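You operate a simulated robot arm through the tools that you are given. There is no shell and no other tool. Be economical: measure what you need, move in short steps, check, and stop when the job is done.

You run a simulated two-armed robot. Do the job below in one go: nothing can be reset, and whatever is moved stays where it is left.

TASK
Change to the yellow reel and loop the bundle in the bed.
Fine: open the reel latch, stand the white reel on the strapping table, seat the yellow one on the post, shut the latch, bring the arch down. Where these are worked on the way, their far stop is far enough and under half their travel is too little: reel latch.
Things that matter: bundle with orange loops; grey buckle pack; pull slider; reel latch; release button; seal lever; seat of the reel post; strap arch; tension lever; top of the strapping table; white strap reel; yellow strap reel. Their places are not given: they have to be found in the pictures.

Only the result counts: the job must be done as asked and must still hold three seconds after the hand-in. Knocking over, shifting, dropping, spilling or breaking anything else fails it.

THE ROBOT
Two 7-joint arms with four-finger grippers on one trunk that stands fixed in place. Base frame: the origin is at the foot of the trunk, x ahead of it, y to its left, z up. Lengths are in m, angles in rad, forces in N, time in s.
The left shoulder is at [0.04, 0.181, 1.204], the right one opposite. With the tool pointing down near the work surface each hand reaches from about 0.28 to 0.82 m from the base axis, measured 20 degrees to its own side. Payload 3.67 kg a hand.
The TCP of each hand is the grasp point between the finger pads, 0.028 m short of the fingertips. In the tool frame z runs along the fingers and y along their closing line. Largest opening 0.112 m; the body of the gripper starts 0.073 m behind the TCP.
Orientation is told as [roll, pitch, yaw] about the base's x, y, z axes, in that order, counted from this pose: with the fingers straight down and closing along the base's y, the tool's x points along the base's -x, its y along +y and its z along -z.

THE INTERFACE
- The arms move only by the tool arm_command. It takes "left_plan", "right_plan" or both (then of equal length, played together; a hand with none holds still); each is a list of rows, each a list of 2 entries, a list of its own where there are three numbers: the shift along the tool's x, y, z in m, then the turn, a rotation vector about the tool's x, y, z in rad. In form: [[[x, y, z], [ax, ay, az]], ...]. A call has 1 to 10 rows; each row shifts and turns the commanded pose from where the row before left it, along the tool's axes as they then stand. "left_hand" and "right_hand" are, for a hand that has rows, the opening in per cent of the stroke, from 0 (shut) to 100 (fully open), set as the call begins (left out, the last holds). Rows are played at 5 a second. More than 0.05 m and 0.15 rad between two rows, or a gripper value outside its range, and nothing of the call is played. Where a pose cannot be reached the arm comes as near as it can. A force on the tool above 70 N (or 10 N above the force at the start of the call, whichever is more), or a blocked arm, ends the call early, and 0.2 s more pass. The fingers move at their own pace and stop on an object; they squeeze with about 23 N. The grip force told is the motor's: it shows also when the fingers shut on nothing. Time passes only in rows, and 0.2 s behind the last, so rows that do not move let the fingers close. The reply holds the time, the measured pose of the TCP, the force on the tool along the base axes, the opening and the grip force, in the units named above and with some noise, with the torque about the TCP (base axes, N m) and any sound that the robot's microphone picked up.
- Cameras (640 x 400 px; columns grow to the right, rows downward): "scene" is now at [0.0963, 0.0499, 1.4347]; the picture's right is [0.56, -0.83, -0.00], its down [-0.46, -0.31, -0.83] and it looks along [0.69, 0.47, -0.56] (base axes); focal length 214 px, centre (320, 200). "left" rides on the left gripper at [0.06, 0.018, -0.104] in its tool frame; the picture's right is [-0.29, 0.96, 0.00], its down [-0.80, -0.24, -0.55] and it looks along [-0.53, -0.16, 0.83] (tool axes); focal length 234 px, centre (320, 200). "right" rides on the right gripper at [0.06, -0.018, -0.104] in its tool frame; the picture's right is [0.29, 0.96, 0.00], its down [-0.80, 0.24, -0.55] and it looks along [-0.53, 0.16, 0.83] (tool axes); focal length 234 px, centre (320, 200).
- get_image(camera): a new picture of that camera. It takes no simulated time.
- move_column(by): slides the trunk up (or, below 0, down) by that many m; the arms and the scene camera ride with it, the base frame stays. It gives what a move gives, with no picture.
- pan_tilt(pan, tilt): turns the head with the scene camera to pan (to the left, within 1.501 rad either way) and tilt (down, from -0.506 to 1.204), counted from straight ahead of the robot. It gives what a move gives.
- probe_pixels(camera, pixels): there is no depth. For up to 12 entries [column, row, z] of the newest picture of that camera ("zoom" is the newest enlarged one), the place [x, y] in the base frame at which the ray of that pixel passes the height z, good to about 0.003 m. It takes no simulated time.
- inspect(camera, box): a new picture of the part [left, top, right, bottom] of that camera's present view, enlarged. It takes no simulated time.
- job_done(): hands the job in; it is judged then, once.

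Keep the steps short. Do not move on a guess: measure, check each grasp and each placing, and mend mistakes. In all there are 80 turns and 44 pictures (those below and enlarged ones count). Leave the grippers open and the arms clear of the work at the hand-in unless told otherwise, and finish with a single line.

The tools are called after ">>>" as name(argument=value, ...) on one line, values as JSON. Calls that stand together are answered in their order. arm_command: Moves the arms, as the interface text tells. Its arguments: {"type":"object","properties":{"left_plan":{"type":"array"},"left_hand":{"type":"number"},"right_plan":{"type":"array"},"right_hand":{"type":"number"}},"required":[]} The other tools are called the same way: move_column (by) slides the trunk up or down; pan_tilt (pan, tilt) turns the head that bears the scene camera; get_image (camera) takes a picture; probe_pixels (camera, pixels) gives the place at which the rays of pixels pass given heights; inspect (camera, box) takes an enlarged picture of a part of a camera's view; job_done () hands the job in.

At the start:

```text
t: 0.0
left_eef_pos: [0.3806, 0.4842, 1.272]
left_ee_rot: [0.0, 0.0, 0.0]
left_contact_force: [-0.1, 0.2, 0.3]
left_torque: [0.0, 0.01, 0.03]
left_finger_gap: 0.1118
left_grip_force: 0.0
right_eef_pos: [0.4264, 0.0448, 1.341]
right_ee_rot: [0.0, -0.001, 0.0]
right_contact_force: [-0.4, 0.7, -0.3]
right_torque: [-0.05, -0.01, 0.01]
right_finger_gap: 0.1123
right_grip_force: 0.0
trunk travel left (down, up): [-0.325, 0.189]
head pan, tilt: [0.6, 0.588]
```

scene: 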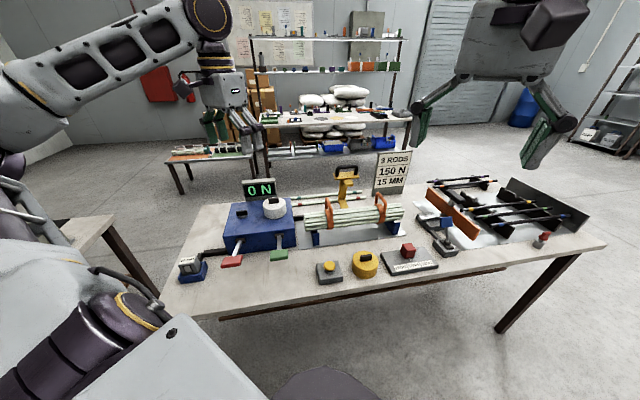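
right: 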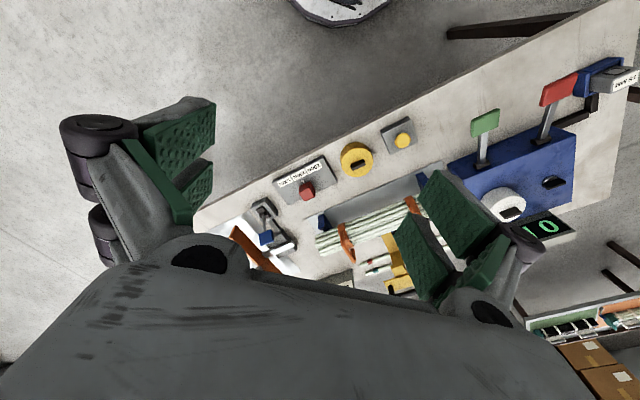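
left: 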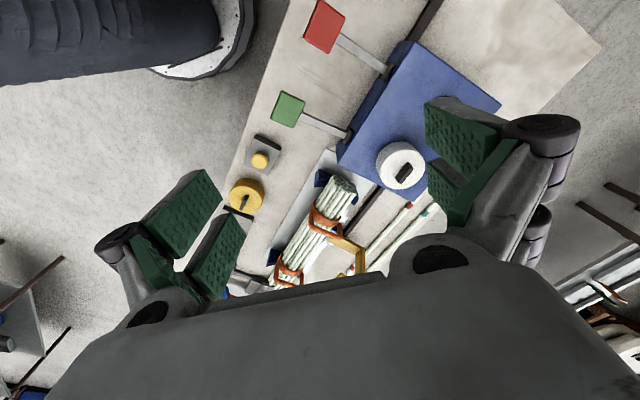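

I see the blue strapping machine with the white reel on top, the bundle in a bed, the yellow reel on the table and the yellow strap arch behind. I'll look at these enlarged.

>>> inspect(camera="scene", box=[160, 140, 320, 300])

>>> inspect(camera="scene", box=[290, 140, 450, 290])

>>> inspect(camera="left", box=[220, 30, 500, 290])

```text
2.50 times, centred on (240, 220) of scene
```

zoom: 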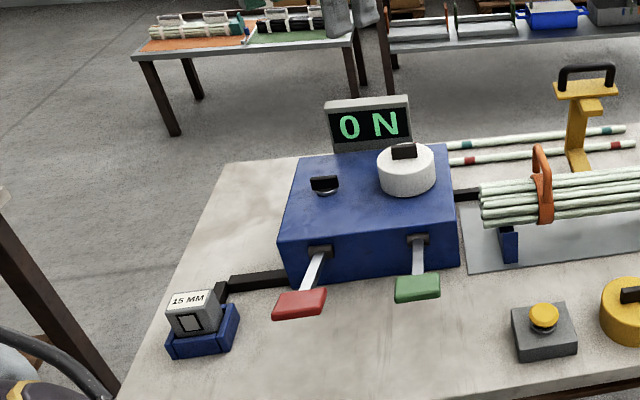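

```text
2.67 times, centred on (370, 215) of scene
```

zoom: 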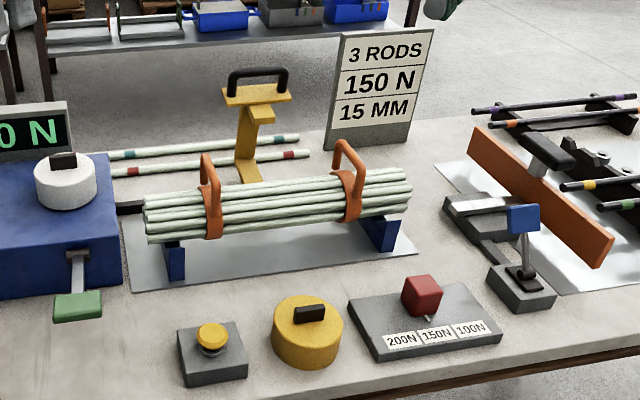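

```text
1.54 times, centred on (360, 160) of left
```

zoom: 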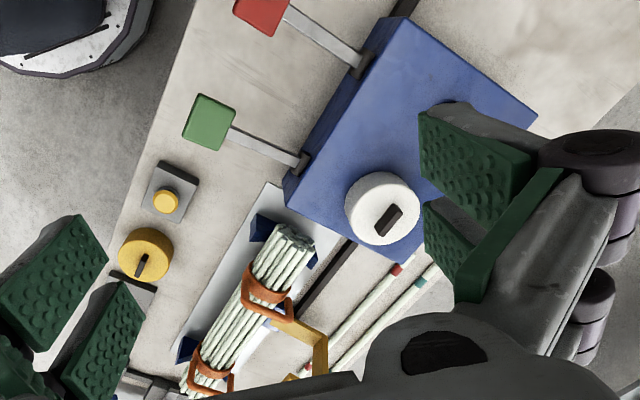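

I'll triangulate heights by probing the same points in different cameras: the yellow reel, the green pad, the white reel handle and the black knob.

>>> probe_pixels(camera="scene", pixels=[[365, 256, 0.75], [365, 256, 0.95], [274, 201, 0.8], [274, 201, 1.0], [242, 214, 0.8], [242, 214, 1.0], [278, 255, 0.8], [278, 255, 1.0], [328, 265, 0.75], [328, 265, 0.95]])

>>> probe_pixels(camera="left", pixels=[[245, 196, 0.75], [245, 196, 0.95], [405, 171, 0.8], [405, 171, 1.0], [288, 109, 0.8], [288, 109, 1.0], [260, 160, 0.75], [260, 160, 0.95]])

>>> probe_pixels(camera="right", pixels=[[355, 162, 0.75], [355, 162, 0.95], [509, 212, 0.8], [509, 212, 1.0], [553, 183, 0.8], [553, 183, 1.0], [485, 123, 0.8], [485, 123, 1.0]])

```text
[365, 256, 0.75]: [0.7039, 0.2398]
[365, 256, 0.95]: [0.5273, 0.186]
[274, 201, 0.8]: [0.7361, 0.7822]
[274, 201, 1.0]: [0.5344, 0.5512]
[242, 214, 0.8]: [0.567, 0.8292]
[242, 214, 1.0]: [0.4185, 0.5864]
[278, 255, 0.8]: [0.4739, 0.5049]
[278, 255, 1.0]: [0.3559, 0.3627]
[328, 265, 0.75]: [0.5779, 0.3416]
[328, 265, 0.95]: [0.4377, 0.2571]
```

```text
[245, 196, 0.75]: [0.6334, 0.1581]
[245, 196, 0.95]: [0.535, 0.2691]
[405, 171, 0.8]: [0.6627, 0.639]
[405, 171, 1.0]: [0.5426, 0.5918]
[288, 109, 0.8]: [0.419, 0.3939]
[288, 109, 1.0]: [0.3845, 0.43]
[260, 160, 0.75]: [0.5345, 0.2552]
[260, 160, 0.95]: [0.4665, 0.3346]
```

```text
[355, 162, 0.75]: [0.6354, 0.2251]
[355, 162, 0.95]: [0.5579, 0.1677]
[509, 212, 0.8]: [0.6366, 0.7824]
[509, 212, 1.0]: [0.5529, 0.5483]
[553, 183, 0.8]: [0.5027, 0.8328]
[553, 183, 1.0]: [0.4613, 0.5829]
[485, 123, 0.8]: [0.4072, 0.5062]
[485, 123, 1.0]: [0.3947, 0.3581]
```

The table runs diagonally (about 45°), table top around z≈0.82, box top ≈0.9. I'll turn the left hand 45° to align its camera with the machine and look.

>>> arm_command(left_plan=[[[0, 0, 0], [0, 0, -0.131]], [[0, 0, 0], [0, 0, -0.131]], [[0, 0, 0], [0, 0, -0.131]], [[0, 0, 0], [0, 0, -0.131]], [[0, 0, 0], [0, 0, -0.131]], [[0, 0, 0], [0, 0, -0.131]]])

>>> get_image(camera="left")

```text
t: 1.4
left_eef_pos: [0.3801, 0.4836, 1.2709]
left_ee_rot: [-0.001, 0.002, 0.788]
left_contact_force: [1.0, 0.0, 0.1]
left_torque: [0.02, 0.0, -0.02]
left_finger_gap: 0.1119
left_grip_force: 0.2
right_eef_pos: [0.4262, 0.0433, 1.3395]
right_ee_rot: [0.002, 0.001, 0.001]
right_contact_force: [0.1, 1.3, 0.4]
right_torque: [-0.01, 0.03, 0.0]
right_finger_gap: 0.1122
right_grip_force: 0.2
trunk travel left (down, up): [-0.325, 0.189]
head pan, tilt: [0.6, 0.588]
```

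```text
37 pictures are left
```

left: 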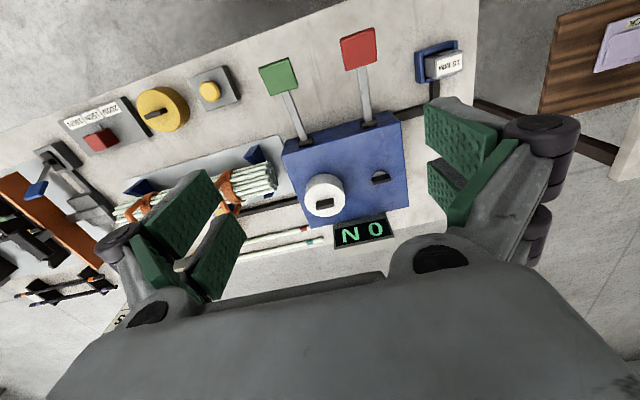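

The machine is in plain view; I'll enlarge its top.

>>> inspect(camera="left", box=[260, 100, 440, 250])

>>> probe_pixels(camera="left", pixels=[[325, 198, 0.965], [325, 198, 0.9], [380, 177, 0.92], [162, 108, 0.87], [162, 108, 0.82], [298, 223, 0.9], [283, 150, 0.9], [402, 117, 0.9], [409, 209, 0.9], [477, 5, 0.82], [10, 142, 0.82], [209, 90, 0.86]])

```text
2.67 times, centred on (350, 175) of left
```

zoom: 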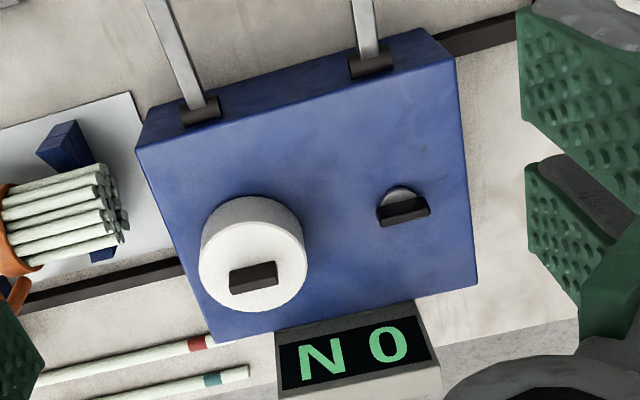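

```text
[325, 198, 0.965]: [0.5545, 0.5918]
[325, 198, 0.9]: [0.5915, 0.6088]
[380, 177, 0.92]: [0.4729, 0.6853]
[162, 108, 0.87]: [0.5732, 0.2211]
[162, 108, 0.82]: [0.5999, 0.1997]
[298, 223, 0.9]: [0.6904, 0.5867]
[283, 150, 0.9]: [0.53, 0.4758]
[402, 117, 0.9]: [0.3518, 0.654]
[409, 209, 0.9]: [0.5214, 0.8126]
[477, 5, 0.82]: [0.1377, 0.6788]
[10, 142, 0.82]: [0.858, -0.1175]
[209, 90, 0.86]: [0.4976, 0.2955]
```

The black knob at about (0.473, 0.685) seems to be the latch. I'll bring the left hand nearer for a better view, staying above z=1.06.

>>> arm_command(left_plan=[[[-0.023, 0.0163, 0.035], [0, 0, 0]], [[-0.023, 0.0163, 0.035], [0, 0, 0]], [[-0.023, 0.0163, 0.035], [0, 0, 0]], [[-0.023, 0.0163, 0.035], [0, 0, 0]], [[-0.023, 0.0163, 0.035], [0, 0, 0]], [[-0.023, 0.0163, 0.035], [0, 0, 0]]])

>>> get_image(camera="left")

>>> inspect(camera="scene", box=[210, 160, 310, 240])

```text
t: 2.8
left_eef_pos: [0.4094, 0.6535, 1.0584]
left_ee_rot: [0.0, 0.001, 0.786]
left_contact_force: [0.3, 0.0, -0.6]
left_torque: [-0.07, 0.03, -0.01]
left_finger_gap: 0.1118
left_grip_force: 0.1
right_eef_pos: [0.427, 0.0446, 1.3404]
right_ee_rot: [0.001, 0.001, 0.0]
right_contact_force: [-0.5, 0.9, -0.2]
right_torque: [-0.04, 0.02, 0.0]
right_finger_gap: 0.112
right_grip_force: 0.1
trunk travel left (down, up): [-0.325, 0.189]
head pan, tilt: [0.6, 0.588]
```

```text
35 pictures are left
```

left: 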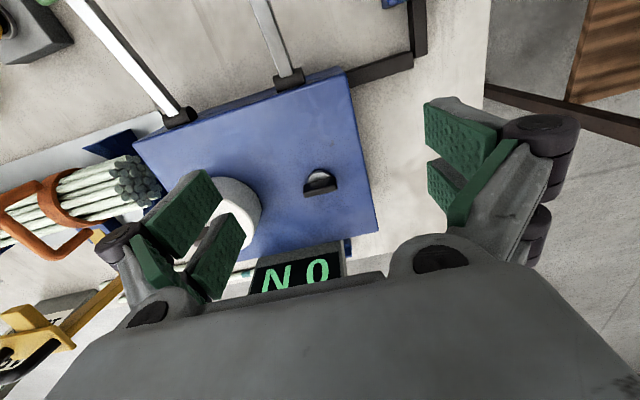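

```text
5.00 times, centred on (260, 200) of scene
```

zoom: 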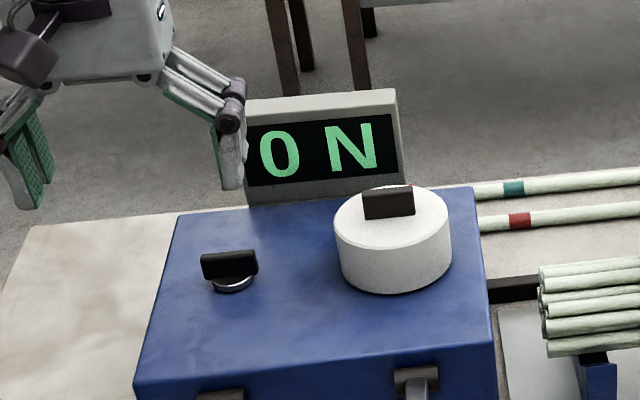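

The latch is a knob with a black bar; the bar runs parallel to the table. I'll fix the heights by probing this nearer picture.

>>> probe_pixels(camera="left", pixels=[[320, 185, 0.9], [320, 185, 0.94], [320, 173, 0.9], [378, 231, 0.9], [135, 144, 0.9], [344, 69, 0.9], [306, 188, 0.93], [336, 183, 0.93]])

>>> probe_pixels(camera="scene", pixels=[[242, 212, 0.9], [242, 212, 0.94], [246, 218, 0.9], [227, 237, 0.9], [289, 238, 0.9], [235, 203, 0.9], [274, 213, 0.92], [278, 198, 0.96]])

```text
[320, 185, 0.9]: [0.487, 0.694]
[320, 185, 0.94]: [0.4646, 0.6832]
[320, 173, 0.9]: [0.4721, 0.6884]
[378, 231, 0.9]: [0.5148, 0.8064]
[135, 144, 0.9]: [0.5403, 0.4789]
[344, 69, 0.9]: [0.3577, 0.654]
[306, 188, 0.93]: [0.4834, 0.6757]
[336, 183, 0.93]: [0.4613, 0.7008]
```

```text
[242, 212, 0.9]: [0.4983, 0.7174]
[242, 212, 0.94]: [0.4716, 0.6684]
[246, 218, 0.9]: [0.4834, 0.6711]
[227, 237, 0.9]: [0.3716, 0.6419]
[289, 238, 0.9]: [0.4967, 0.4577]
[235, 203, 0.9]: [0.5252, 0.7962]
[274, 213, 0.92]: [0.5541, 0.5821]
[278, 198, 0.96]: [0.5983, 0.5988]
```

Latch bar centre is about (0.475, 0.687), top ≈0.925. The fingers must close across it, so I turn the left hand to yaw −45°.

>>> arm_command(left_plan=[[[0, 0, 0], [0, 0, 0.15]], [[0, 0, 0], [0, 0, 0.15]], [[0, 0, 0], [0, 0, 0.15]], [[0, 0, 0], [0, 0, 0.15]], [[0, 0, 0], [0, 0, 0.15]], [[0, 0, 0], [0, 0, 0.15]], [[0, 0, 0], [0, 0, 0.15]], [[0, 0, 0], [0, 0, 0.15]], [[0, 0, 0], [0, 0, 0.15]], [[0, 0, 0], [0, 0, 0.15]]])

```text
t: 5.0
left_eef_pos: [0.4075, 0.6524, 1.0627]
left_ee_rot: [-0.001, -0.001, -0.717]
left_contact_force: [0.4, 0.7, 0.1]
left_torque: [0.02, 0.01, 0.01]
left_finger_gap: 0.1123
left_grip_force: 0.0
right_eef_pos: [0.4263, 0.0435, 1.3399]
right_ee_rot: [0.0, 0.0, 0.0]
right_contact_force: [-0.4, -0.1, -0.1]
right_torque: [-0.03, -0.01, 0.0]
right_finger_gap: 0.1121
right_grip_force: 0.1
trunk travel left (down, up): [-0.325, 0.189]
head pan, tilt: [0.6, 0.588]
```

Now over the latch, same height, then look.

>>> arm_command(left_plan=[[[0, 0, 0], [0, 0, 0.07]], [[-0.0115, 0.0355, 0], [0, 0, 0]], [[-0.0115, 0.0355, 0], [0, 0, 0]]], left_hand=50)

>>> get_image(camera="left")

```text
t: 5.8
left_eef_pos: [0.4754, 0.6889, 1.0607]
left_ee_rot: [-0.004, 0.001, -0.782]
left_contact_force: [-0.1, 0.6, 0.1]
left_torque: [-0.02, 0.01, 0.02]
left_finger_gap: 0.0561
left_grip_force: 0.1
right_eef_pos: [0.4293, 0.0447, 1.3388]
right_ee_rot: [0.0, 0.002, -0.001]
right_contact_force: [0.9, -0.1, 0.2]
right_torque: [-0.03, 0.02, 0.03]
right_finger_gap: 0.112
right_grip_force: 0.1
trunk travel left (down, up): [-0.325, 0.189]
head pan, tilt: [0.6, 0.588]
```

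```text
33 pictures are left
```

left: 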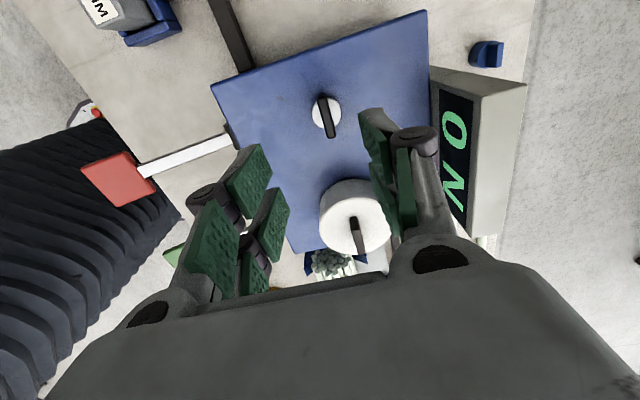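

Latch bar spans (323,98)–(331,137); the reel handle (357,236). I'll probe those, the free table area and the screen.

>>> probe_pixels(camera="left", pixels=[[327, 117, 0.925], [327, 117, 0.9], [322, 98, 0.925], [331, 137, 0.925], [357, 236, 0.965], [357, 236, 0.945], [354, 218, 0.95], [115, 60, 0.82], [170, 90, 0.82], [225, 30, 0.82], [117, 178, 0.9]])

>>> inspect(camera="left", box=[280, 70, 420, 270])

```text
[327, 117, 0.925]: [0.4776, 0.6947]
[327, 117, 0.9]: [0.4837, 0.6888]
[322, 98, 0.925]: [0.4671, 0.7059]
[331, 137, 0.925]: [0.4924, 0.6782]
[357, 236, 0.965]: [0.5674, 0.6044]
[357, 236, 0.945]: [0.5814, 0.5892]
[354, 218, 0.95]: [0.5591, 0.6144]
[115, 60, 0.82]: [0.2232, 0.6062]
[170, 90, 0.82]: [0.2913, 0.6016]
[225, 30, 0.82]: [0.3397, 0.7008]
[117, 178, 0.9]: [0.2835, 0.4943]
```

```text
2.00 times, centred on (350, 170) of left
```

zoom: 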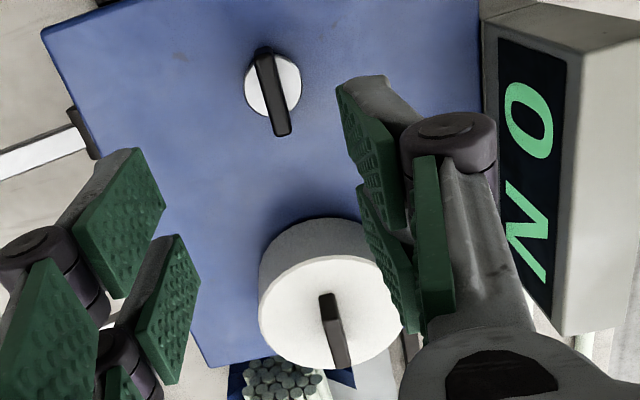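

Latch bar refined to (0.480, 0.690), top ≈0.912. I lower to TCP z≈0.932 with fingers half open.

>>> arm_command(left_plan=[[[-0.0025, 0.004, 0.043], [0, 0, 0]], [[0, 0, 0.043], [0, 0, 0]], [[0, 0, 0.043], [0, 0, 0]], [[0, 0, 0], [0, 0, 0]]], left_hand=45)

>>> get_image(camera="left")

```text
t: 6.8
left_eef_pos: [0.4798, 0.6865, 0.9314]
left_ee_rot: [0.001, -0.001, -0.782]
left_contact_force: [-0.2, 0.1, 0.1]
left_torque: [0.0, 0.02, -0.01]
left_finger_gap: 0.0504
left_grip_force: 0.0
right_eef_pos: [0.4273, 0.0444, 1.3406]
right_ee_rot: [0.0, 0.0, 0.001]
right_contact_force: [-0.2, -0.1, 0.6]
right_torque: [-0.03, 0.0, 0.03]
right_finger_gap: 0.1122
right_grip_force: 0.1
trunk travel left (down, up): [-0.325, 0.189]
head pan, tilt: [0.6, 0.588]
```

```text
31 pictures are left
```

left: 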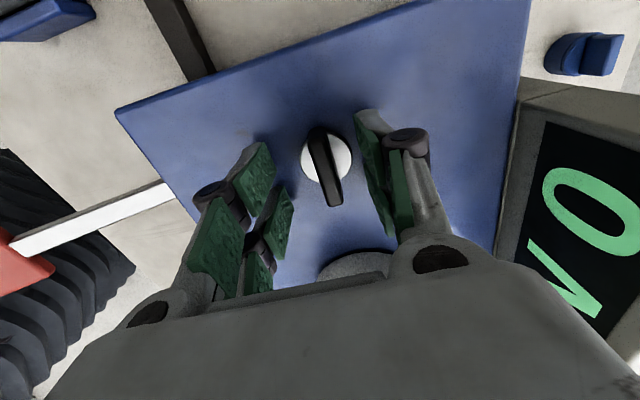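

The bar lies right at the fingertip centre (320,167). I lower 12 mm and close.

>>> arm_command(left_plan=[[[0, 0, 0.006], [0, 0, 0]], [[0, 0, 0.006], [0, 0, 0]]])

>>> arm_command(left_plan=[[[0, 0, 0], [0, 0, 0]], [[0, 0, 0], [0, 0, 0]], [[0, 0, 0], [0, 0, 0]]], left_hand=0)

```text
t: 7.4
left_eef_pos: [0.4793, 0.687, 0.9264]
left_ee_rot: [0.007, 0.0, -0.781]
left_contact_force: [-9.0, -1.5, 30.6]
left_torque: [-0.81, 1.03, -0.18]
left_finger_gap: 0.0509
left_grip_force: 11.4
right_eef_pos: [0.4237, 0.0408, 1.3415]
right_ee_rot: [0.002, -0.001, -0.001]
right_contact_force: [-0.3, 0.4, 0.7]
right_torque: [-0.01, 0.01, 0.02]
right_finger_gap: 0.1121
right_grip_force: 0.1
trunk travel left (down, up): [-0.325, 0.189]
head pan, tilt: [0.6, 0.588]
```

```text
t: 8.2
left_eef_pos: [0.4811, 0.6902, 0.928]
left_ee_rot: [0.018, -0.004, -0.778]
left_contact_force: [16.9, 32.8, 46.0]
left_torque: [0.88, 0.33, 0.07]
left_finger_gap: 0.0295
left_grip_force: 44.9
right_eef_pos: [0.4252, 0.0418, 1.3404]
right_ee_rot: [0.002, -0.003, 0.0]
right_contact_force: [0.6, -0.3, 0.3]
right_torque: [0.0, 0.0, -0.01]
right_finger_gap: 0.1118
right_grip_force: 0.0
trunk travel left (down, up): [-0.325, 0.189]
head pan, tilt: [0.6, 0.588]
```

The fingertips touched the box (z≈0.899) and closed on the round base. I open a bit, raise 9 mm and close on the bar only.

>>> arm_command(left_plan=[[[0, 0, -0.007], [0, 0, 0]], [[0, 0, -0.006], [0, 0, 0]], [[0, 0, 0], [0, 0, 0]]], left_hand=45)

>>> arm_command(left_plan=[[[0, 0, 0], [0, 0, 0]], [[0, 0, 0], [0, 0, 0]], [[0, 0, 0], [0, 0, 0]]], left_hand=0)

>>> get_image(camera="left")

```text
t: 9.0
left_eef_pos: [0.4789, 0.6844, 0.9321]
left_ee_rot: [-0.001, 0.001, -0.785]
left_contact_force: [-0.1, -0.8, 0.0]
left_torque: [0.02, 0.0, -0.01]
left_finger_gap: 0.0505
left_grip_force: 0.1
right_eef_pos: [0.4253, 0.0438, 1.3414]
right_ee_rot: [0.001, -0.001, -0.001]
right_contact_force: [0.2, 0.0, 0.2]
right_torque: [0.0, -0.05, 0.01]
right_finger_gap: 0.1119
right_grip_force: 0.0
trunk travel left (down, up): [-0.325, 0.189]
head pan, tilt: [0.6, 0.588]
```

```text
t: 9.8
left_eef_pos: [0.4816, 0.6923, 0.9318]
left_ee_rot: [0.005, 0.0, -0.781]
left_contact_force: [17.5, 36.3, 8.0]
left_torque: [0.64, -0.77, -0.1]
left_finger_gap: 0.028
left_grip_force: 45.2
right_eef_pos: [0.4284, 0.0471, 1.3402]
right_ee_rot: [-0.004, 0.001, 0.0]
right_contact_force: [0.4, 0.0, 0.3]
right_torque: [-0.01, -0.02, 0.02]
right_finger_gap: 0.1118
right_grip_force: 0.0
trunk travel left (down, up): [-0.325, 0.189]
head pan, tilt: [0.6, 0.588]
```

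```text
30 pictures are left
```

left: 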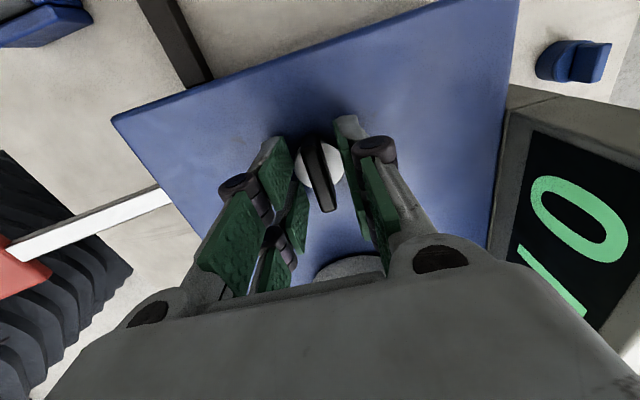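

Still on the disc (gap 28 mm), and the hand is pulled forward, so the knob is ~8 mm further along +y of the tool. I open, raise 10 mm, shift 8 mm and close again.

>>> arm_command(left_plan=[[[0, 0, 0], [0, 0, 0]], [[0, 0.004, -0.009], [0, 0, 0]], [[0, 0.004, 0], [0, 0, 0]], [[0, 0, 0], [0, 0, 0]]], left_hand=45)

>>> arm_command(left_plan=[[[0, 0, 0], [0, 0, 0]], [[0, 0, 0], [0, 0, 0]], [[0, 0, 0], [0, 0, 0]]], left_hand=0)

>>> get_image(camera="left")

```text
t: 10.8
left_eef_pos: [0.485, 0.6922, 0.942]
left_ee_rot: [0.001, 0.0, -0.785]
left_contact_force: [0.6, 0.1, -0.9]
left_torque: [0.0, -0.01, -0.02]
left_finger_gap: 0.0506
left_grip_force: 0.0
right_eef_pos: [0.4257, 0.0442, 1.3408]
right_ee_rot: [0.002, 0.0, -0.002]
right_contact_force: [-1.0, 0.8, -0.5]
right_torque: [0.03, 0.01, 0.0]
right_finger_gap: 0.1122
right_grip_force: 0.0
trunk travel left (down, up): [-0.325, 0.189]
head pan, tilt: [0.6, 0.588]
```

```text
t: 11.6
left_eef_pos: [0.4851, 0.6901, 0.9416]
left_ee_rot: [-0.004, 0.002, -0.782]
left_contact_force: [-10.1, -12.3, -6.3]
left_torque: [0.03, 0.66, 0.0]
left_finger_gap: 0.0102
left_grip_force: 45.0
right_eef_pos: [0.4259, 0.0431, 1.3405]
right_ee_rot: [0.002, 0.0, 0.001]
right_contact_force: [0.6, 0.3, 0.0]
right_torque: [0.03, 0.0, 0.0]
right_finger_gap: 0.1121
right_grip_force: 0.1
trunk travel left (down, up): [-0.325, 0.189]
head pan, tilt: [0.6, 0.588]
```

```text
29 pictures are left
```

left: 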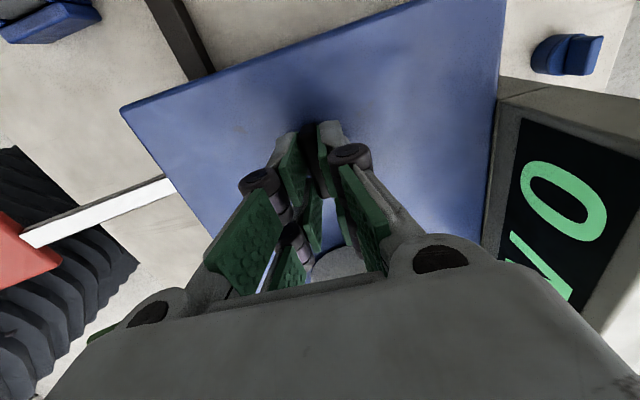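

Gripping the 10 mm bar now. I try a small turn (+0.3 rad about tool z) and watch the torque.

>>> arm_command(left_plan=[[[0, 0, 0], [0, 0, 0.1]], [[0, 0, 0], [0, 0, 0.1]], [[0, 0, 0], [0, 0, 0.1]], [[0, 0, 0], [0, 0, 0]]])

```text
t: 12.6
left_eef_pos: [0.4828, 0.6902, 0.9407]
left_ee_rot: [-0.005, -0.001, -1.088]
left_contact_force: [-26.0, -28.3, -18.6]
left_torque: [-0.73, 0.49, 0.17]
left_finger_gap: 0.0101
left_grip_force: 44.7
right_eef_pos: [0.425, 0.0423, 1.3409]
right_ee_rot: [0.002, -0.001, 0.001]
right_contact_force: [-1.0, -0.4, -0.8]
right_torque: [0.0, -0.01, -0.01]
right_finger_gap: 0.1119
right_grip_force: 0.0
trunk travel left (down, up): [-0.325, 0.189]
head pan, tilt: [0.6, 0.588]
```

The bar turned freely to −1.09. Side force says the hand is ~5 mm too far forward; I correct and go on turning.

>>> arm_command(left_plan=[[[-0.001, -0.006, 0.001], [0, 0, 0.1]], [[0, 0, 0], [0, 0, 0.1]], [[0, 0, 0], [0, 0, 0.1]], [[0, 0, 0], [0, 0, 0.1]], [[0, 0, 0], [0, 0, 0]]])

```text
t: 13.8
left_eef_pos: [0.4815, 0.6877, 0.9406]
left_ee_rot: [0.001, 0.001, -1.484]
left_contact_force: [1.1, -12.6, -13.0]
left_torque: [-1.05, -0.11, 0.02]
left_finger_gap: 0.0102
left_grip_force: 45.0
right_eef_pos: [0.4274, 0.0441, 1.3402]
right_ee_rot: [0.0, -0.001, 0.0]
right_contact_force: [0.7, 0.5, 0.3]
right_torque: [-0.02, 0.0, 0.02]
right_finger_gap: 0.1123
right_grip_force: 0.0
trunk travel left (down, up): [-0.325, 0.189]
head pan, tilt: [0.6, 0.588]
```

Still free at −1.48. Continue another 0.5 rad, watching torque about z.

>>> arm_command(left_plan=[[[0, 0, 0], [0, 0, 0.1]], [[0, 0, 0], [0, 0, 0.1]], [[0, 0, 0], [0, 0, 0.1]], [[0, 0, 0], [0, 0, 0.1]], [[0, 0, 0], [0, 0, 0.1]], [[0, 0, 0], [0, 0, 0]]])

>>> get_image(camera="left")

```text
t: 15.2
left_eef_pos: [0.4791, 0.6883, 0.941]
left_ee_rot: [-0.001, 0.0, -1.983]
left_contact_force: [-11.1, -5.2, -5.0]
left_torque: [-0.32, 0.44, 0.04]
left_finger_gap: 0.01
left_grip_force: 45.2
right_eef_pos: [0.4256, 0.044, 1.3407]
right_ee_rot: [0.002, 0.0, 0.001]
right_contact_force: [-0.3, -1.3, 0.7]
right_torque: [-0.02, 0.01, 0.01]
right_finger_gap: 0.1122
right_grip_force: 0.0
trunk travel left (down, up): [-0.325, 0.189]
head pan, tilt: [0.6, 0.588]
```

```text
28 pictures are left
```

left: 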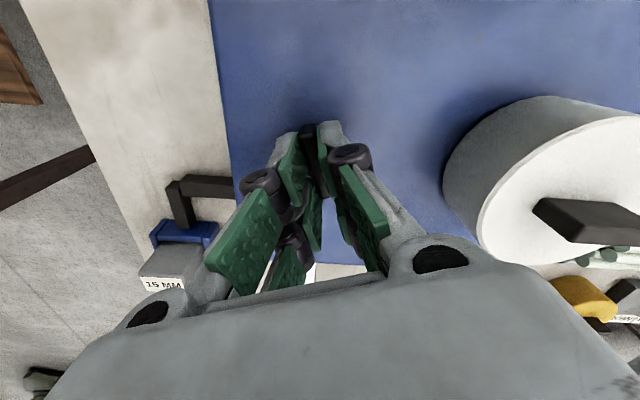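

It moves with the hand; continue toward the stop.

>>> arm_command(left_plan=[[[0, 0, 0], [0, 0, 0.1]], [[0, 0, 0], [0, 0, 0.1]], [[0, 0, 0], [0, 0, 0.1]], [[0, 0, 0], [0, 0, 0.1]], [[0, 0, 0], [0, 0, 0]]])

```text
t: 16.4
left_eef_pos: [0.4776, 0.6895, 0.9418]
left_ee_rot: [-0.001, -0.001, -2.381]
left_contact_force: [-21.5, 4.2, -4.2]
left_torque: [0.06, 0.66, 1.3]
left_finger_gap: 0.0098
left_grip_force: 45.1
right_eef_pos: [0.4234, 0.046, 1.3418]
right_ee_rot: [0.0, -0.001, 0.0]
right_contact_force: [0.6, 0.5, 0.3]
right_torque: [0.04, 0.05, 0.0]
right_finger_gap: 0.1119
right_grip_force: 0.0
trunk travel left (down, up): [-0.325, 0.189]
head pan, tilt: [0.6, 0.588]
```

Torque rose to 1.3 N·m at a quarter turn: the stop is reached, latch open. I open the fingers, rise 0.12 m and turn back.

>>> arm_command(left_plan=[[[0, 0, 0], [0, 0, -0.02]], [[0, 0, 0], [0, 0, 0]], [[0, 0, -0.04], [0, 0, 0]], [[0, 0, -0.045], [0, 0, 0]], [[0, 0, -0.045], [0, 0, 0]]], left_hand=45)

>>> arm_command(left_plan=[[[0, 0, 0], [0, 0, -0.15]], [[0, 0, 0], [0, 0, -0.15]], [[0, 0, 0], [0, 0, -0.15]], [[0, 0, 0], [0, 0, -0.15]], [[0, 0, 0], [0, 0, -0.15]], [[0, 0, 0], [0, 0, -0.15]], [[0, 0, 0], [0, 0, -0.15]], [[0, 0, 0], [0, 0, -0.15]], [[0, 0, 0], [0, 0, -0.15]], [[0, 0, 0], [0, 0, -0.15]]])

>>> get_image(camera="left")

```text
t: 17.6
left_eef_pos: [0.4824, 0.6893, 1.0719]
left_ee_rot: [0.0, -0.002, -2.365]
left_contact_force: [0.1, 0.3, -0.1]
left_torque: [-0.01, 0.0, 0.0]
left_finger_gap: 0.0503
left_grip_force: 0.0
right_eef_pos: [0.4266, 0.0433, 1.3404]
right_ee_rot: [0.0, -0.002, 0.001]
right_contact_force: [0.5, 0.9, 0.0]
right_torque: [0.02, -0.01, 0.01]
right_finger_gap: 0.1119
right_grip_force: 0.1
trunk travel left (down, up): [-0.325, 0.189]
head pan, tilt: [0.6, 0.588]
```

```text
t: 19.8
left_eef_pos: [0.4799, 0.6889, 1.0708]
left_ee_rot: [0.0, 0.0, -0.861]
left_contact_force: [-0.8, -0.6, 0.4]
left_torque: [-0.03, 0.02, -0.01]
left_finger_gap: 0.0505
left_grip_force: 0.1
right_eef_pos: [0.4263, 0.0438, 1.3406]
right_ee_rot: [-0.001, 0.001, 0.001]
right_contact_force: [-0.4, 0.7, 0.0]
right_torque: [-0.01, 0.01, 0.0]
right_finger_gap: 0.1119
right_grip_force: 0.1
trunk travel left (down, up): [-0.325, 0.189]
head pan, tilt: [0.6, 0.588]
```

```text
27 pictures are left
```

left: 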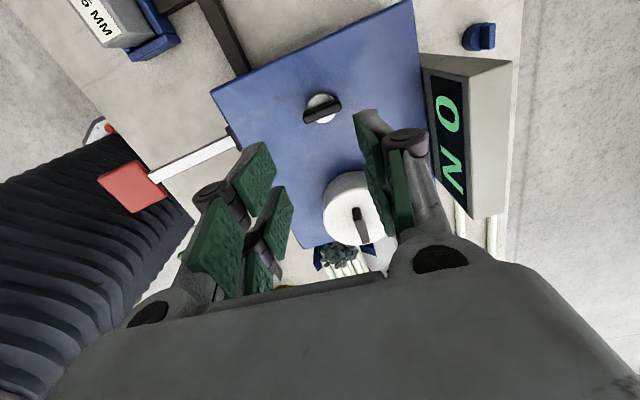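

Latch is turned a quarter. Now above the white reel, to look straight at its handle.

>>> arm_command(left_plan=[[[0, 0, 0], [0, 0, -0.076]], [[-0.043, 0, 0], [0, 0, 0]], [[-0.043, 0, 0], [0, 0, 0]], [[-0.043, 0, 0], [0, 0, 0]], [[0, 0, 0], [0, 0, 0]]], left_hand=60)

>>> get_image(camera="left")

```text
t: 21.0
left_eef_pos: [0.5682, 0.5969, 1.0712]
left_ee_rot: [0.002, -0.001, -0.787]
left_contact_force: [-0.4, 1.0, 0.1]
left_torque: [0.02, -0.03, -0.01]
left_finger_gap: 0.0674
left_grip_force: 0.1
right_eef_pos: [0.4265, 0.0454, 1.3405]
right_ee_rot: [0.001, 0.001, -0.002]
right_contact_force: [-0.5, -0.4, -0.7]
right_torque: [-0.02, 0.0, -0.01]
right_finger_gap: 0.1119
right_grip_force: 0.0
trunk travel left (down, up): [-0.325, 0.189]
head pan, tilt: [0.6, 0.588]
```

```text
26 pictures are left
```

left: 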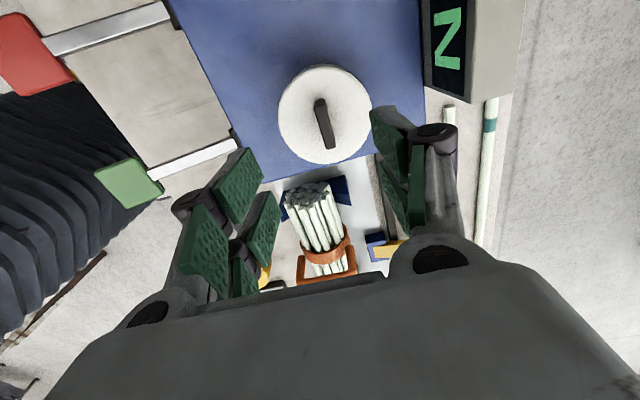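

Handle centre (325,123), reel disc spans columns 278–372. Probe.

>>> probe_pixels(camera="left", pixels=[[325, 123, 0.94], [325, 123, 0.97], [320, 98, 0.96], [331, 149, 0.96], [279, 115, 0.94], [371, 112, 0.94], [322, 115, 0.94], [320, 66, 0.94], [334, 163, 0.94], [100, 60, 0.83], [215, 125, 0.83], [130, 180, 0.92]])

```text
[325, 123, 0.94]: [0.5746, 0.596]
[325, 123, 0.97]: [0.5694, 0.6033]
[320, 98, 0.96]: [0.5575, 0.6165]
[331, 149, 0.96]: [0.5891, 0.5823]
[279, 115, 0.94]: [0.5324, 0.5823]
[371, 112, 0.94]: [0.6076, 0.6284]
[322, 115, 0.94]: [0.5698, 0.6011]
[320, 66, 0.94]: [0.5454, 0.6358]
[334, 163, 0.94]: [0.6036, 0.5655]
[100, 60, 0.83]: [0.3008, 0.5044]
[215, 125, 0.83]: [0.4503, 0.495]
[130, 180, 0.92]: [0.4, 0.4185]
```

Handle centre (0.571, 0.601), top ≈0.960. Lower to TCP z≈0.970 and look at forces.

>>> arm_command(left_plan=[[[0.0007, 0.005, 0.04], [0, 0, 0]], [[0, 0, 0.04], [0, 0, 0]], [[0, 0, 0.015], [0, 0, 0]], [[0, 0, 0.006], [0, 0, 0]], [[0, 0, 0], [0, 0, 0]]])

>>> arm_command(left_plan=[[[0, 0, 0], [0, 0, 0]], [[0, 0, 0], [0, 0, 0]], [[0, 0, 0], [0, 0, 0]]], left_hand=0)

>>> get_image(camera="left")

```text
t: 22.2
left_eef_pos: [0.575, 0.5992, 0.9723]
left_ee_rot: [-0.001, -0.001, -0.789]
left_contact_force: [1.0, -1.1, 2.8]
left_torque: [-0.01, 0.03, 0.01]
left_finger_gap: 0.0678
left_grip_force: 0.1
right_eef_pos: [0.4262, 0.0439, 1.3396]
right_ee_rot: [0.0, -0.001, 0.0]
right_contact_force: [0.0, 0.1, 0.1]
right_torque: [0.01, -0.01, -0.05]
right_finger_gap: 0.112
right_grip_force: 0.0
trunk travel left (down, up): [-0.325, 0.189]
head pan, tilt: [0.6, 0.588]
```

```text
t: 23.0
left_eef_pos: [0.5738, 0.6002, 0.9742]
left_ee_rot: [0.003, -0.001, -0.788]
left_contact_force: [-1.4, -0.3, 18.1]
left_torque: [0.0, 0.14, -0.05]
left_finger_gap: 0.0102
left_grip_force: 22.7
right_eef_pos: [0.4247, 0.0416, 1.3419]
right_ee_rot: [0.001, -0.002, 0.0]
right_contact_force: [-0.4, 1.6, 0.5]
right_torque: [0.03, -0.04, 0.03]
right_finger_gap: 0.1119
right_grip_force: 0.1
trunk travel left (down, up): [-0.325, 0.189]
head pan, tilt: [0.6, 0.588]
```

```text
25 pictures are left
```

left: 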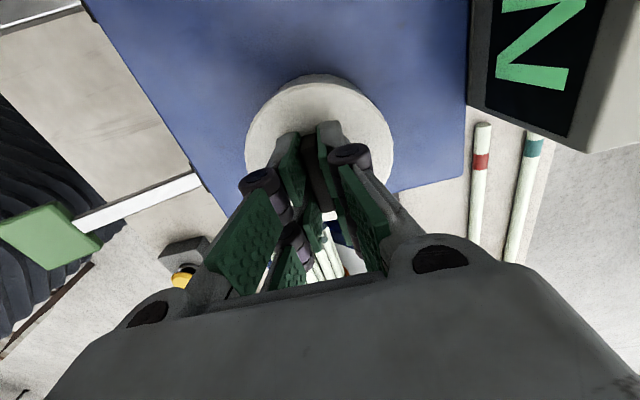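

Bar gripped (10 mm), tips on reel top at z≈0.946. Lift straight up a little and check the weight.

>>> arm_command(left_plan=[[[0, 0, -0.01], [0, 0, 0]], [[0, 0, -0.02], [0, 0, 0]], [[0, 0, -0.02], [0, 0, 0]], [[0, 0, 0], [0, 0, 0]]])

```text
t: 24.0
left_eef_pos: [0.5748, 0.6008, 1.0172]
left_ee_rot: [0.001, 0.0, -0.786]
left_contact_force: [0.6, -0.3, 0.5]
left_torque: [0.01, 0.0, 0.0]
left_finger_gap: 0.0003
left_grip_force: 23.5
right_eef_pos: [0.4268, 0.0444, 1.3407]
right_ee_rot: [0.0, 0.0, 0.0]
right_contact_force: [0.3, -0.7, -0.2]
right_torque: [0.0, -0.03, 0.0]
right_finger_gap: 0.1121
right_grip_force: 0.1
trunk travel left (down, up): [-0.325, 0.189]
head pan, tilt: [0.6, 0.588]
```

The fingers slipped off (gap 0). I look at what happened to the reel.

>>> get_image(camera="left")

>>> inspect(camera="scene", box=[210, 160, 310, 240])

```text
24 pictures are left
```

left: 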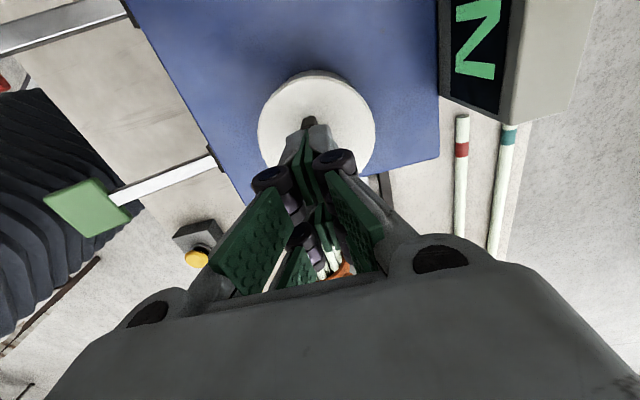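

```text
5.00 times, centred on (260, 200) of scene
```

zoom: 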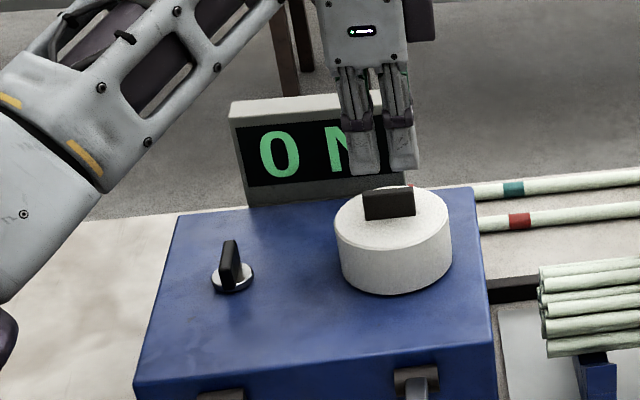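

The reel did not move. I'll regrip and lift in tiny steps to read the holding force.

>>> arm_command(left_plan=[[[0, 0, 0], [0, 0, 0]], [[0, 0, 0], [0, 0, 0]], [[0, 0, 0.02], [0, 0, 0]], [[0, 0, 0.02], [0, 0, 0]], [[0, 0, 0.004], [0, 0, 0]], [[0, 0, 0], [0, 0, 0]]], left_hand=60)

>>> arm_command(left_plan=[[[0, 0, 0], [0, 0, 0]], [[0, 0, 0], [0, 0, 0]], [[0, 0, 0], [0, 0, 0]], [[0, 0, 0], [0, 0, 0]]], left_hand=0)

>>> arm_command(left_plan=[[[0, 0, -0.003], [0, 0, 0]], [[0, 0, -0.002], [0, 0, 0]], [[0, 0, 0], [0, 0, 0]]])

```text
t: 25.4
left_eef_pos: [0.574, 0.6009, 0.9766]
left_ee_rot: [0.0, 0.001, -0.787]
left_contact_force: [-0.2, -0.1, 0.4]
left_torque: [-0.03, -0.01, 0.0]
left_finger_gap: 0.0672
left_grip_force: 0.0
right_eef_pos: [0.4266, 0.0448, 1.3406]
right_ee_rot: [0.0, 0.0, -0.001]
right_contact_force: [-0.5, -0.2, 0.1]
right_torque: [-0.01, 0.04, 0.0]
right_finger_gap: 0.1119
right_grip_force: 0.1
trunk travel left (down, up): [-0.325, 0.189]
head pan, tilt: [0.6, 0.588]
```

```text
t: 26.4
left_eef_pos: [0.575, 0.5999, 0.9767]
left_ee_rot: [0.0, 0.0, -0.787]
left_contact_force: [-0.3, -0.9, 0.4]
left_torque: [-0.06, 0.03, -0.01]
left_finger_gap: 0.0102
left_grip_force: 23.0
right_eef_pos: [0.4279, 0.0446, 1.3413]
right_ee_rot: [0.0, 0.0, -0.002]
right_contact_force: [0.0, 0.5, -0.1]
right_torque: [-0.03, -0.02, 0.0]
right_finger_gap: 0.1118
right_grip_force: 0.0
trunk travel left (down, up): [-0.325, 0.189]
head pan, tilt: [0.6, 0.588]
```

```text
t: 27.2
left_eef_pos: [0.5758, 0.6007, 0.9826]
left_ee_rot: [0.0, 0.0, -0.786]
left_contact_force: [-0.1, -0.3, -3.2]
left_torque: [-0.02, -0.02, 0.0]
left_finger_gap: 0.01
left_grip_force: 23.3
right_eef_pos: [0.4271, 0.0444, 1.3386]
right_ee_rot: [0.001, 0.0, 0.0]
right_contact_force: [0.5, -0.2, 0.0]
right_torque: [0.03, -0.02, -0.01]
right_finger_gap: 0.1121
right_grip_force: 0.1
trunk travel left (down, up): [-0.325, 0.189]
head pan, tilt: [0.6, 0.588]
```

Force −3.2 N: looks like the reel's weight, it rises. Continue slowly.

>>> arm_command(left_plan=[[[0, 0, -0.004], [0, 0, 0]], [[0, 0, -0.004], [0, 0, 0]], [[0, 0, -0.004], [0, 0, 0]], [[0, 0, 0], [0, 0, 0]]])

>>> get_image(camera="left")

```text
t: 28.2
left_eef_pos: [0.576, 0.6013, 0.9931]
left_ee_rot: [0.0, 0.0, -0.788]
left_contact_force: [-0.2, 0.2, -3.0]
left_torque: [-0.03, 0.01, 0.01]
left_finger_gap: 0.0104
left_grip_force: 23.3
right_eef_pos: [0.4264, 0.044, 1.34]
right_ee_rot: [-0.002, 0.0, 0.0]
right_contact_force: [-0.2, 0.1, -0.2]
right_torque: [0.01, -0.01, 0.0]
right_finger_gap: 0.1117
right_grip_force: 0.1
trunk travel left (down, up): [-0.325, 0.189]
head pan, tilt: [0.6, 0.588]
```

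```text
22 pictures are left
```

left: 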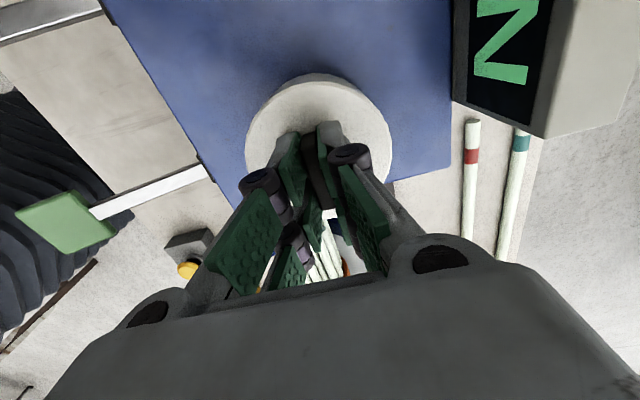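

The reel is free and rising with the hand. Lift further slowly, and probe free table spots in the scene view: left of the box (205,225) and the front strip.

>>> arm_command(left_plan=[[[0, 0, -0.008], [0, 0, 0]], [[0, 0, -0.012], [0, 0, 0]], [[0, 0, -0.015], [0, 0, 0]], [[0, 0, -0.02], [0, 0, 0]], [[0, 0, -0.02], [0, 0, 0]], [[0, 0, -0.02], [0, 0, 0]], [[0, 0, 0], [0, 0, 0]]])

>>> get_image(camera="scene")

>>> probe_pixels(camera="scene", pixels=[[205, 225, 0.82], [195, 245, 0.82], [170, 305, 0.82], [228, 205, 0.82], [204, 206, 0.82], [214, 253, 0.82], [252, 265, 0.82], [280, 280, 0.82], [205, 281, 0.82], [318, 284, 0.82], [225, 300, 0.82], [302, 262, 0.82]])

```text
t: 29.8
left_eef_pos: [0.577, 0.6015, 1.0868]
left_ee_rot: [-0.002, -0.001, -0.788]
left_contact_force: [0.0, -0.3, -2.3]
left_torque: [-0.01, 0.01, -0.05]
left_finger_gap: 0.0102
left_grip_force: 23.0
right_eef_pos: [0.427, 0.045, 1.3396]
right_ee_rot: [-0.001, -0.001, 0.0]
right_contact_force: [-0.1, 1.0, -0.7]
right_torque: [0.0, 0.05, 0.03]
right_finger_gap: 0.112
right_grip_force: 0.1
trunk travel left (down, up): [-0.325, 0.189]
head pan, tilt: [0.6, 0.588]
```

```text
21 pictures are left
```

scene: 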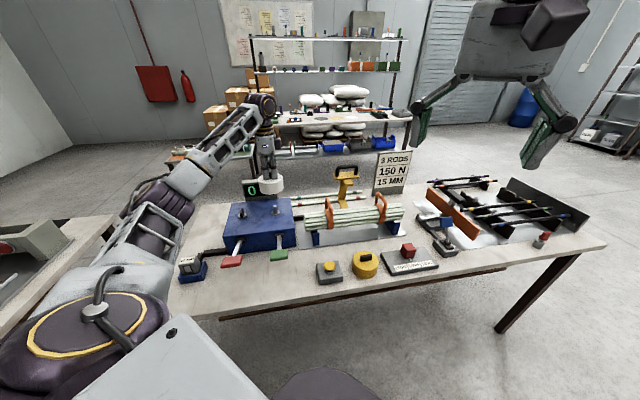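

```text
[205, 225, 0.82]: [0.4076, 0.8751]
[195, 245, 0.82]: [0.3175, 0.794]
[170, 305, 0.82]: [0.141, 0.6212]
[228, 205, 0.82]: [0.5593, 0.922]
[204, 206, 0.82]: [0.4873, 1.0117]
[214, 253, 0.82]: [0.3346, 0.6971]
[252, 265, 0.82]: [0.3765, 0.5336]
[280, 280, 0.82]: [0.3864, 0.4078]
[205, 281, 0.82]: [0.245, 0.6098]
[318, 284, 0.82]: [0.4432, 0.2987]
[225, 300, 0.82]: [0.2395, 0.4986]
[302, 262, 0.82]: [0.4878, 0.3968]
```

Reel is clear. Table spot chosen: left of the box at (0.396, 0.792), clear of the rail. I carry it there along tool x (+0.263 m) at z≈1.09.

>>> arm_command(left_plan=[[[0.02, 0, 0], [0, 0, 0]], [[0.03, 0, 0], [0, 0, 0]], [[0.03, 0, 0], [0, 0, 0]], [[0.03, 0, 0], [0, 0, 0]], [[0.03, 0, 0], [0, 0, 0]], [[0.03, 0, 0], [0, 0, 0]], [[0.03, 0, 0], [0, 0, 0]], [[0.03, 0.007, 0], [0, 0, 0]], [[0.033, 0, 0], [0, 0, 0]], [[0, 0, 0], [0, 0, 0]]])

>>> get_image(camera="left")

>>> inspect(camera="scene", box=[160, 150, 320, 310])

```text
t: 32.0
left_eef_pos: [0.3948, 0.7938, 1.09]
left_ee_rot: [-0.001, 0.002, -0.79]
left_contact_force: [0.2, -0.2, -3.1]
left_torque: [0.02, 0.01, -0.02]
left_finger_gap: 0.0099
left_grip_force: 23.3
right_eef_pos: [0.4275, 0.0446, 1.3389]
right_ee_rot: [0.0, 0.001, 0.0]
right_contact_force: [-0.1, 0.1, 0.3]
right_torque: [-0.03, -0.03, -0.01]
right_finger_gap: 0.112
right_grip_force: 0.0
trunk travel left (down, up): [-0.325, 0.189]
head pan, tilt: [0.6, 0.588]
```

```text
20 pictures are left
```

left: 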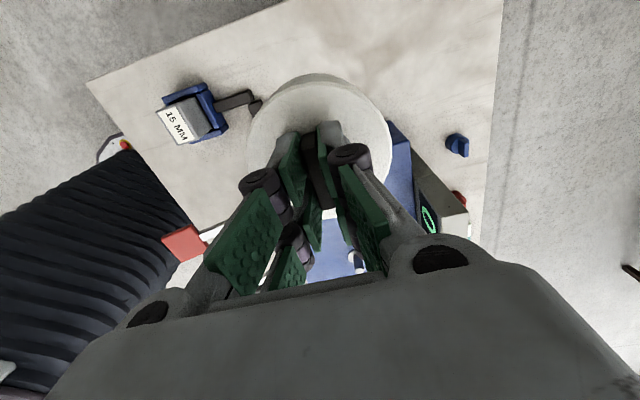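

```text
2.50 times, centred on (240, 230) of scene
```

zoom: 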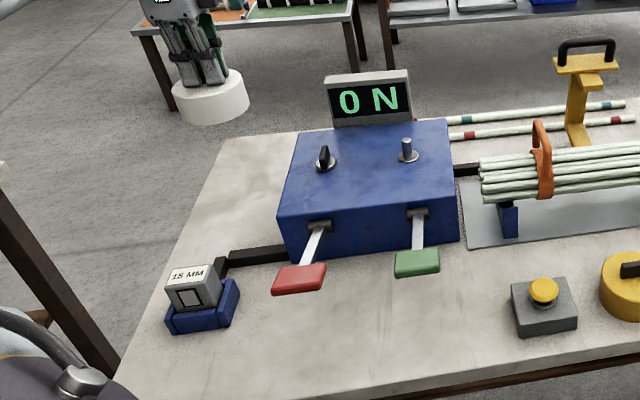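

Spot is clear: box edge and rail are several cm away. Lower to ~0.93, then feel for contact.

>>> arm_command(left_plan=[[[0, 0, 0.03], [0, 0, 0]], [[0, 0, 0.04], [0, 0, 0]], [[0, 0, 0.04], [0, 0, 0]], [[0, 0, 0.03], [0, 0, 0]], [[0, 0, 0.015], [0, 0, 0]], [[0, 0, 0], [0, 0, 0]]])

>>> arm_command(left_plan=[[[0, 0, 0.005], [0, 0, 0]], [[0, 0, 0.005], [0, 0, 0]], [[0, 0, 0.005], [0, 0, 0]], [[0, 0, 0], [0, 0, 0]]])

```text
t: 33.4
left_eef_pos: [0.3943, 0.7924, 0.9314]
left_ee_rot: [0.0, 0.003, -0.788]
left_contact_force: [0.1, 0.1, -2.4]
left_torque: [0.01, 0.02, -0.01]
left_finger_gap: 0.0097
left_grip_force: 23.3
right_eef_pos: [0.4269, 0.0437, 1.34]
right_ee_rot: [0.0, 0.001, 0.0]
right_contact_force: [0.6, 0.7, 0.3]
right_torque: [0.01, -0.02, 0.0]
right_finger_gap: 0.112
right_grip_force: 0.0
trunk travel left (down, up): [-0.325, 0.189]
head pan, tilt: [0.6, 0.588]
```

```text
t: 34.4
left_eef_pos: [0.3938, 0.793, 0.9179]
left_ee_rot: [0.0, 0.001, -0.787]
left_contact_force: [-0.6, 0.1, -2.2]
left_torque: [-0.02, -0.01, 0.0]
left_finger_gap: 0.0103
left_grip_force: 23.0
right_eef_pos: [0.4263, 0.0441, 1.3407]
right_ee_rot: [0.001, 0.0, 0.0]
right_contact_force: [-0.1, -0.3, -0.1]
right_torque: [0.0, 0.01, -0.06]
right_finger_gap: 0.1119
right_grip_force: 0.2
trunk travel left (down, up): [-0.325, 0.189]
head pan, tilt: [0.6, 0.588]
```

No contact yet at 0.918; keep feeling down.

>>> arm_command(left_plan=[[[0, 0, 0.004], [0, 0, 0]], [[0, 0, 0.004], [0, 0, 0]], [[0, 0, 0.004], [0, 0, 0]], [[0, 0, 0], [0, 0, 0]]])

>>> arm_command(left_plan=[[[0, 0, 0.003], [0, 0, 0]], [[0, 0, 0.003], [0, 0, 0]], [[0, 0, 0], [0, 0, 0]]])

```text
t: 35.4
left_eef_pos: [0.3952, 0.7928, 0.9056]
left_ee_rot: [0.0, 0.001, -0.786]
left_contact_force: [0.3, -0.4, -2.6]
left_torque: [0.06, 0.0, 0.01]
left_finger_gap: 0.0099
left_grip_force: 22.8
right_eef_pos: [0.4269, 0.0453, 1.3406]
right_ee_rot: [0.0, -0.001, 0.001]
right_contact_force: [-0.6, 0.4, -0.3]
right_torque: [-0.02, 0.04, 0.04]
right_finger_gap: 0.1119
right_grip_force: 0.0
trunk travel left (down, up): [-0.325, 0.189]
head pan, tilt: [0.6, 0.588]
```

```text
t: 36.2
left_eef_pos: [0.3938, 0.7923, 0.8989]
left_ee_rot: [0.0, 0.0, -0.787]
left_contact_force: [-0.5, 0.1, -2.7]
left_torque: [0.01, -0.02, -0.01]
left_finger_gap: 0.0101
left_grip_force: 23.3
right_eef_pos: [0.426, 0.0443, 1.3399]
right_ee_rot: [0.001, 0.0, 0.0]
right_contact_force: [0.5, 0.3, 0.3]
right_torque: [0.01, 0.01, 0.01]
right_finger_gap: 0.1121
right_grip_force: 0.1
trunk travel left (down, up): [-0.325, 0.189]
head pan, tilt: [0.6, 0.588]
```

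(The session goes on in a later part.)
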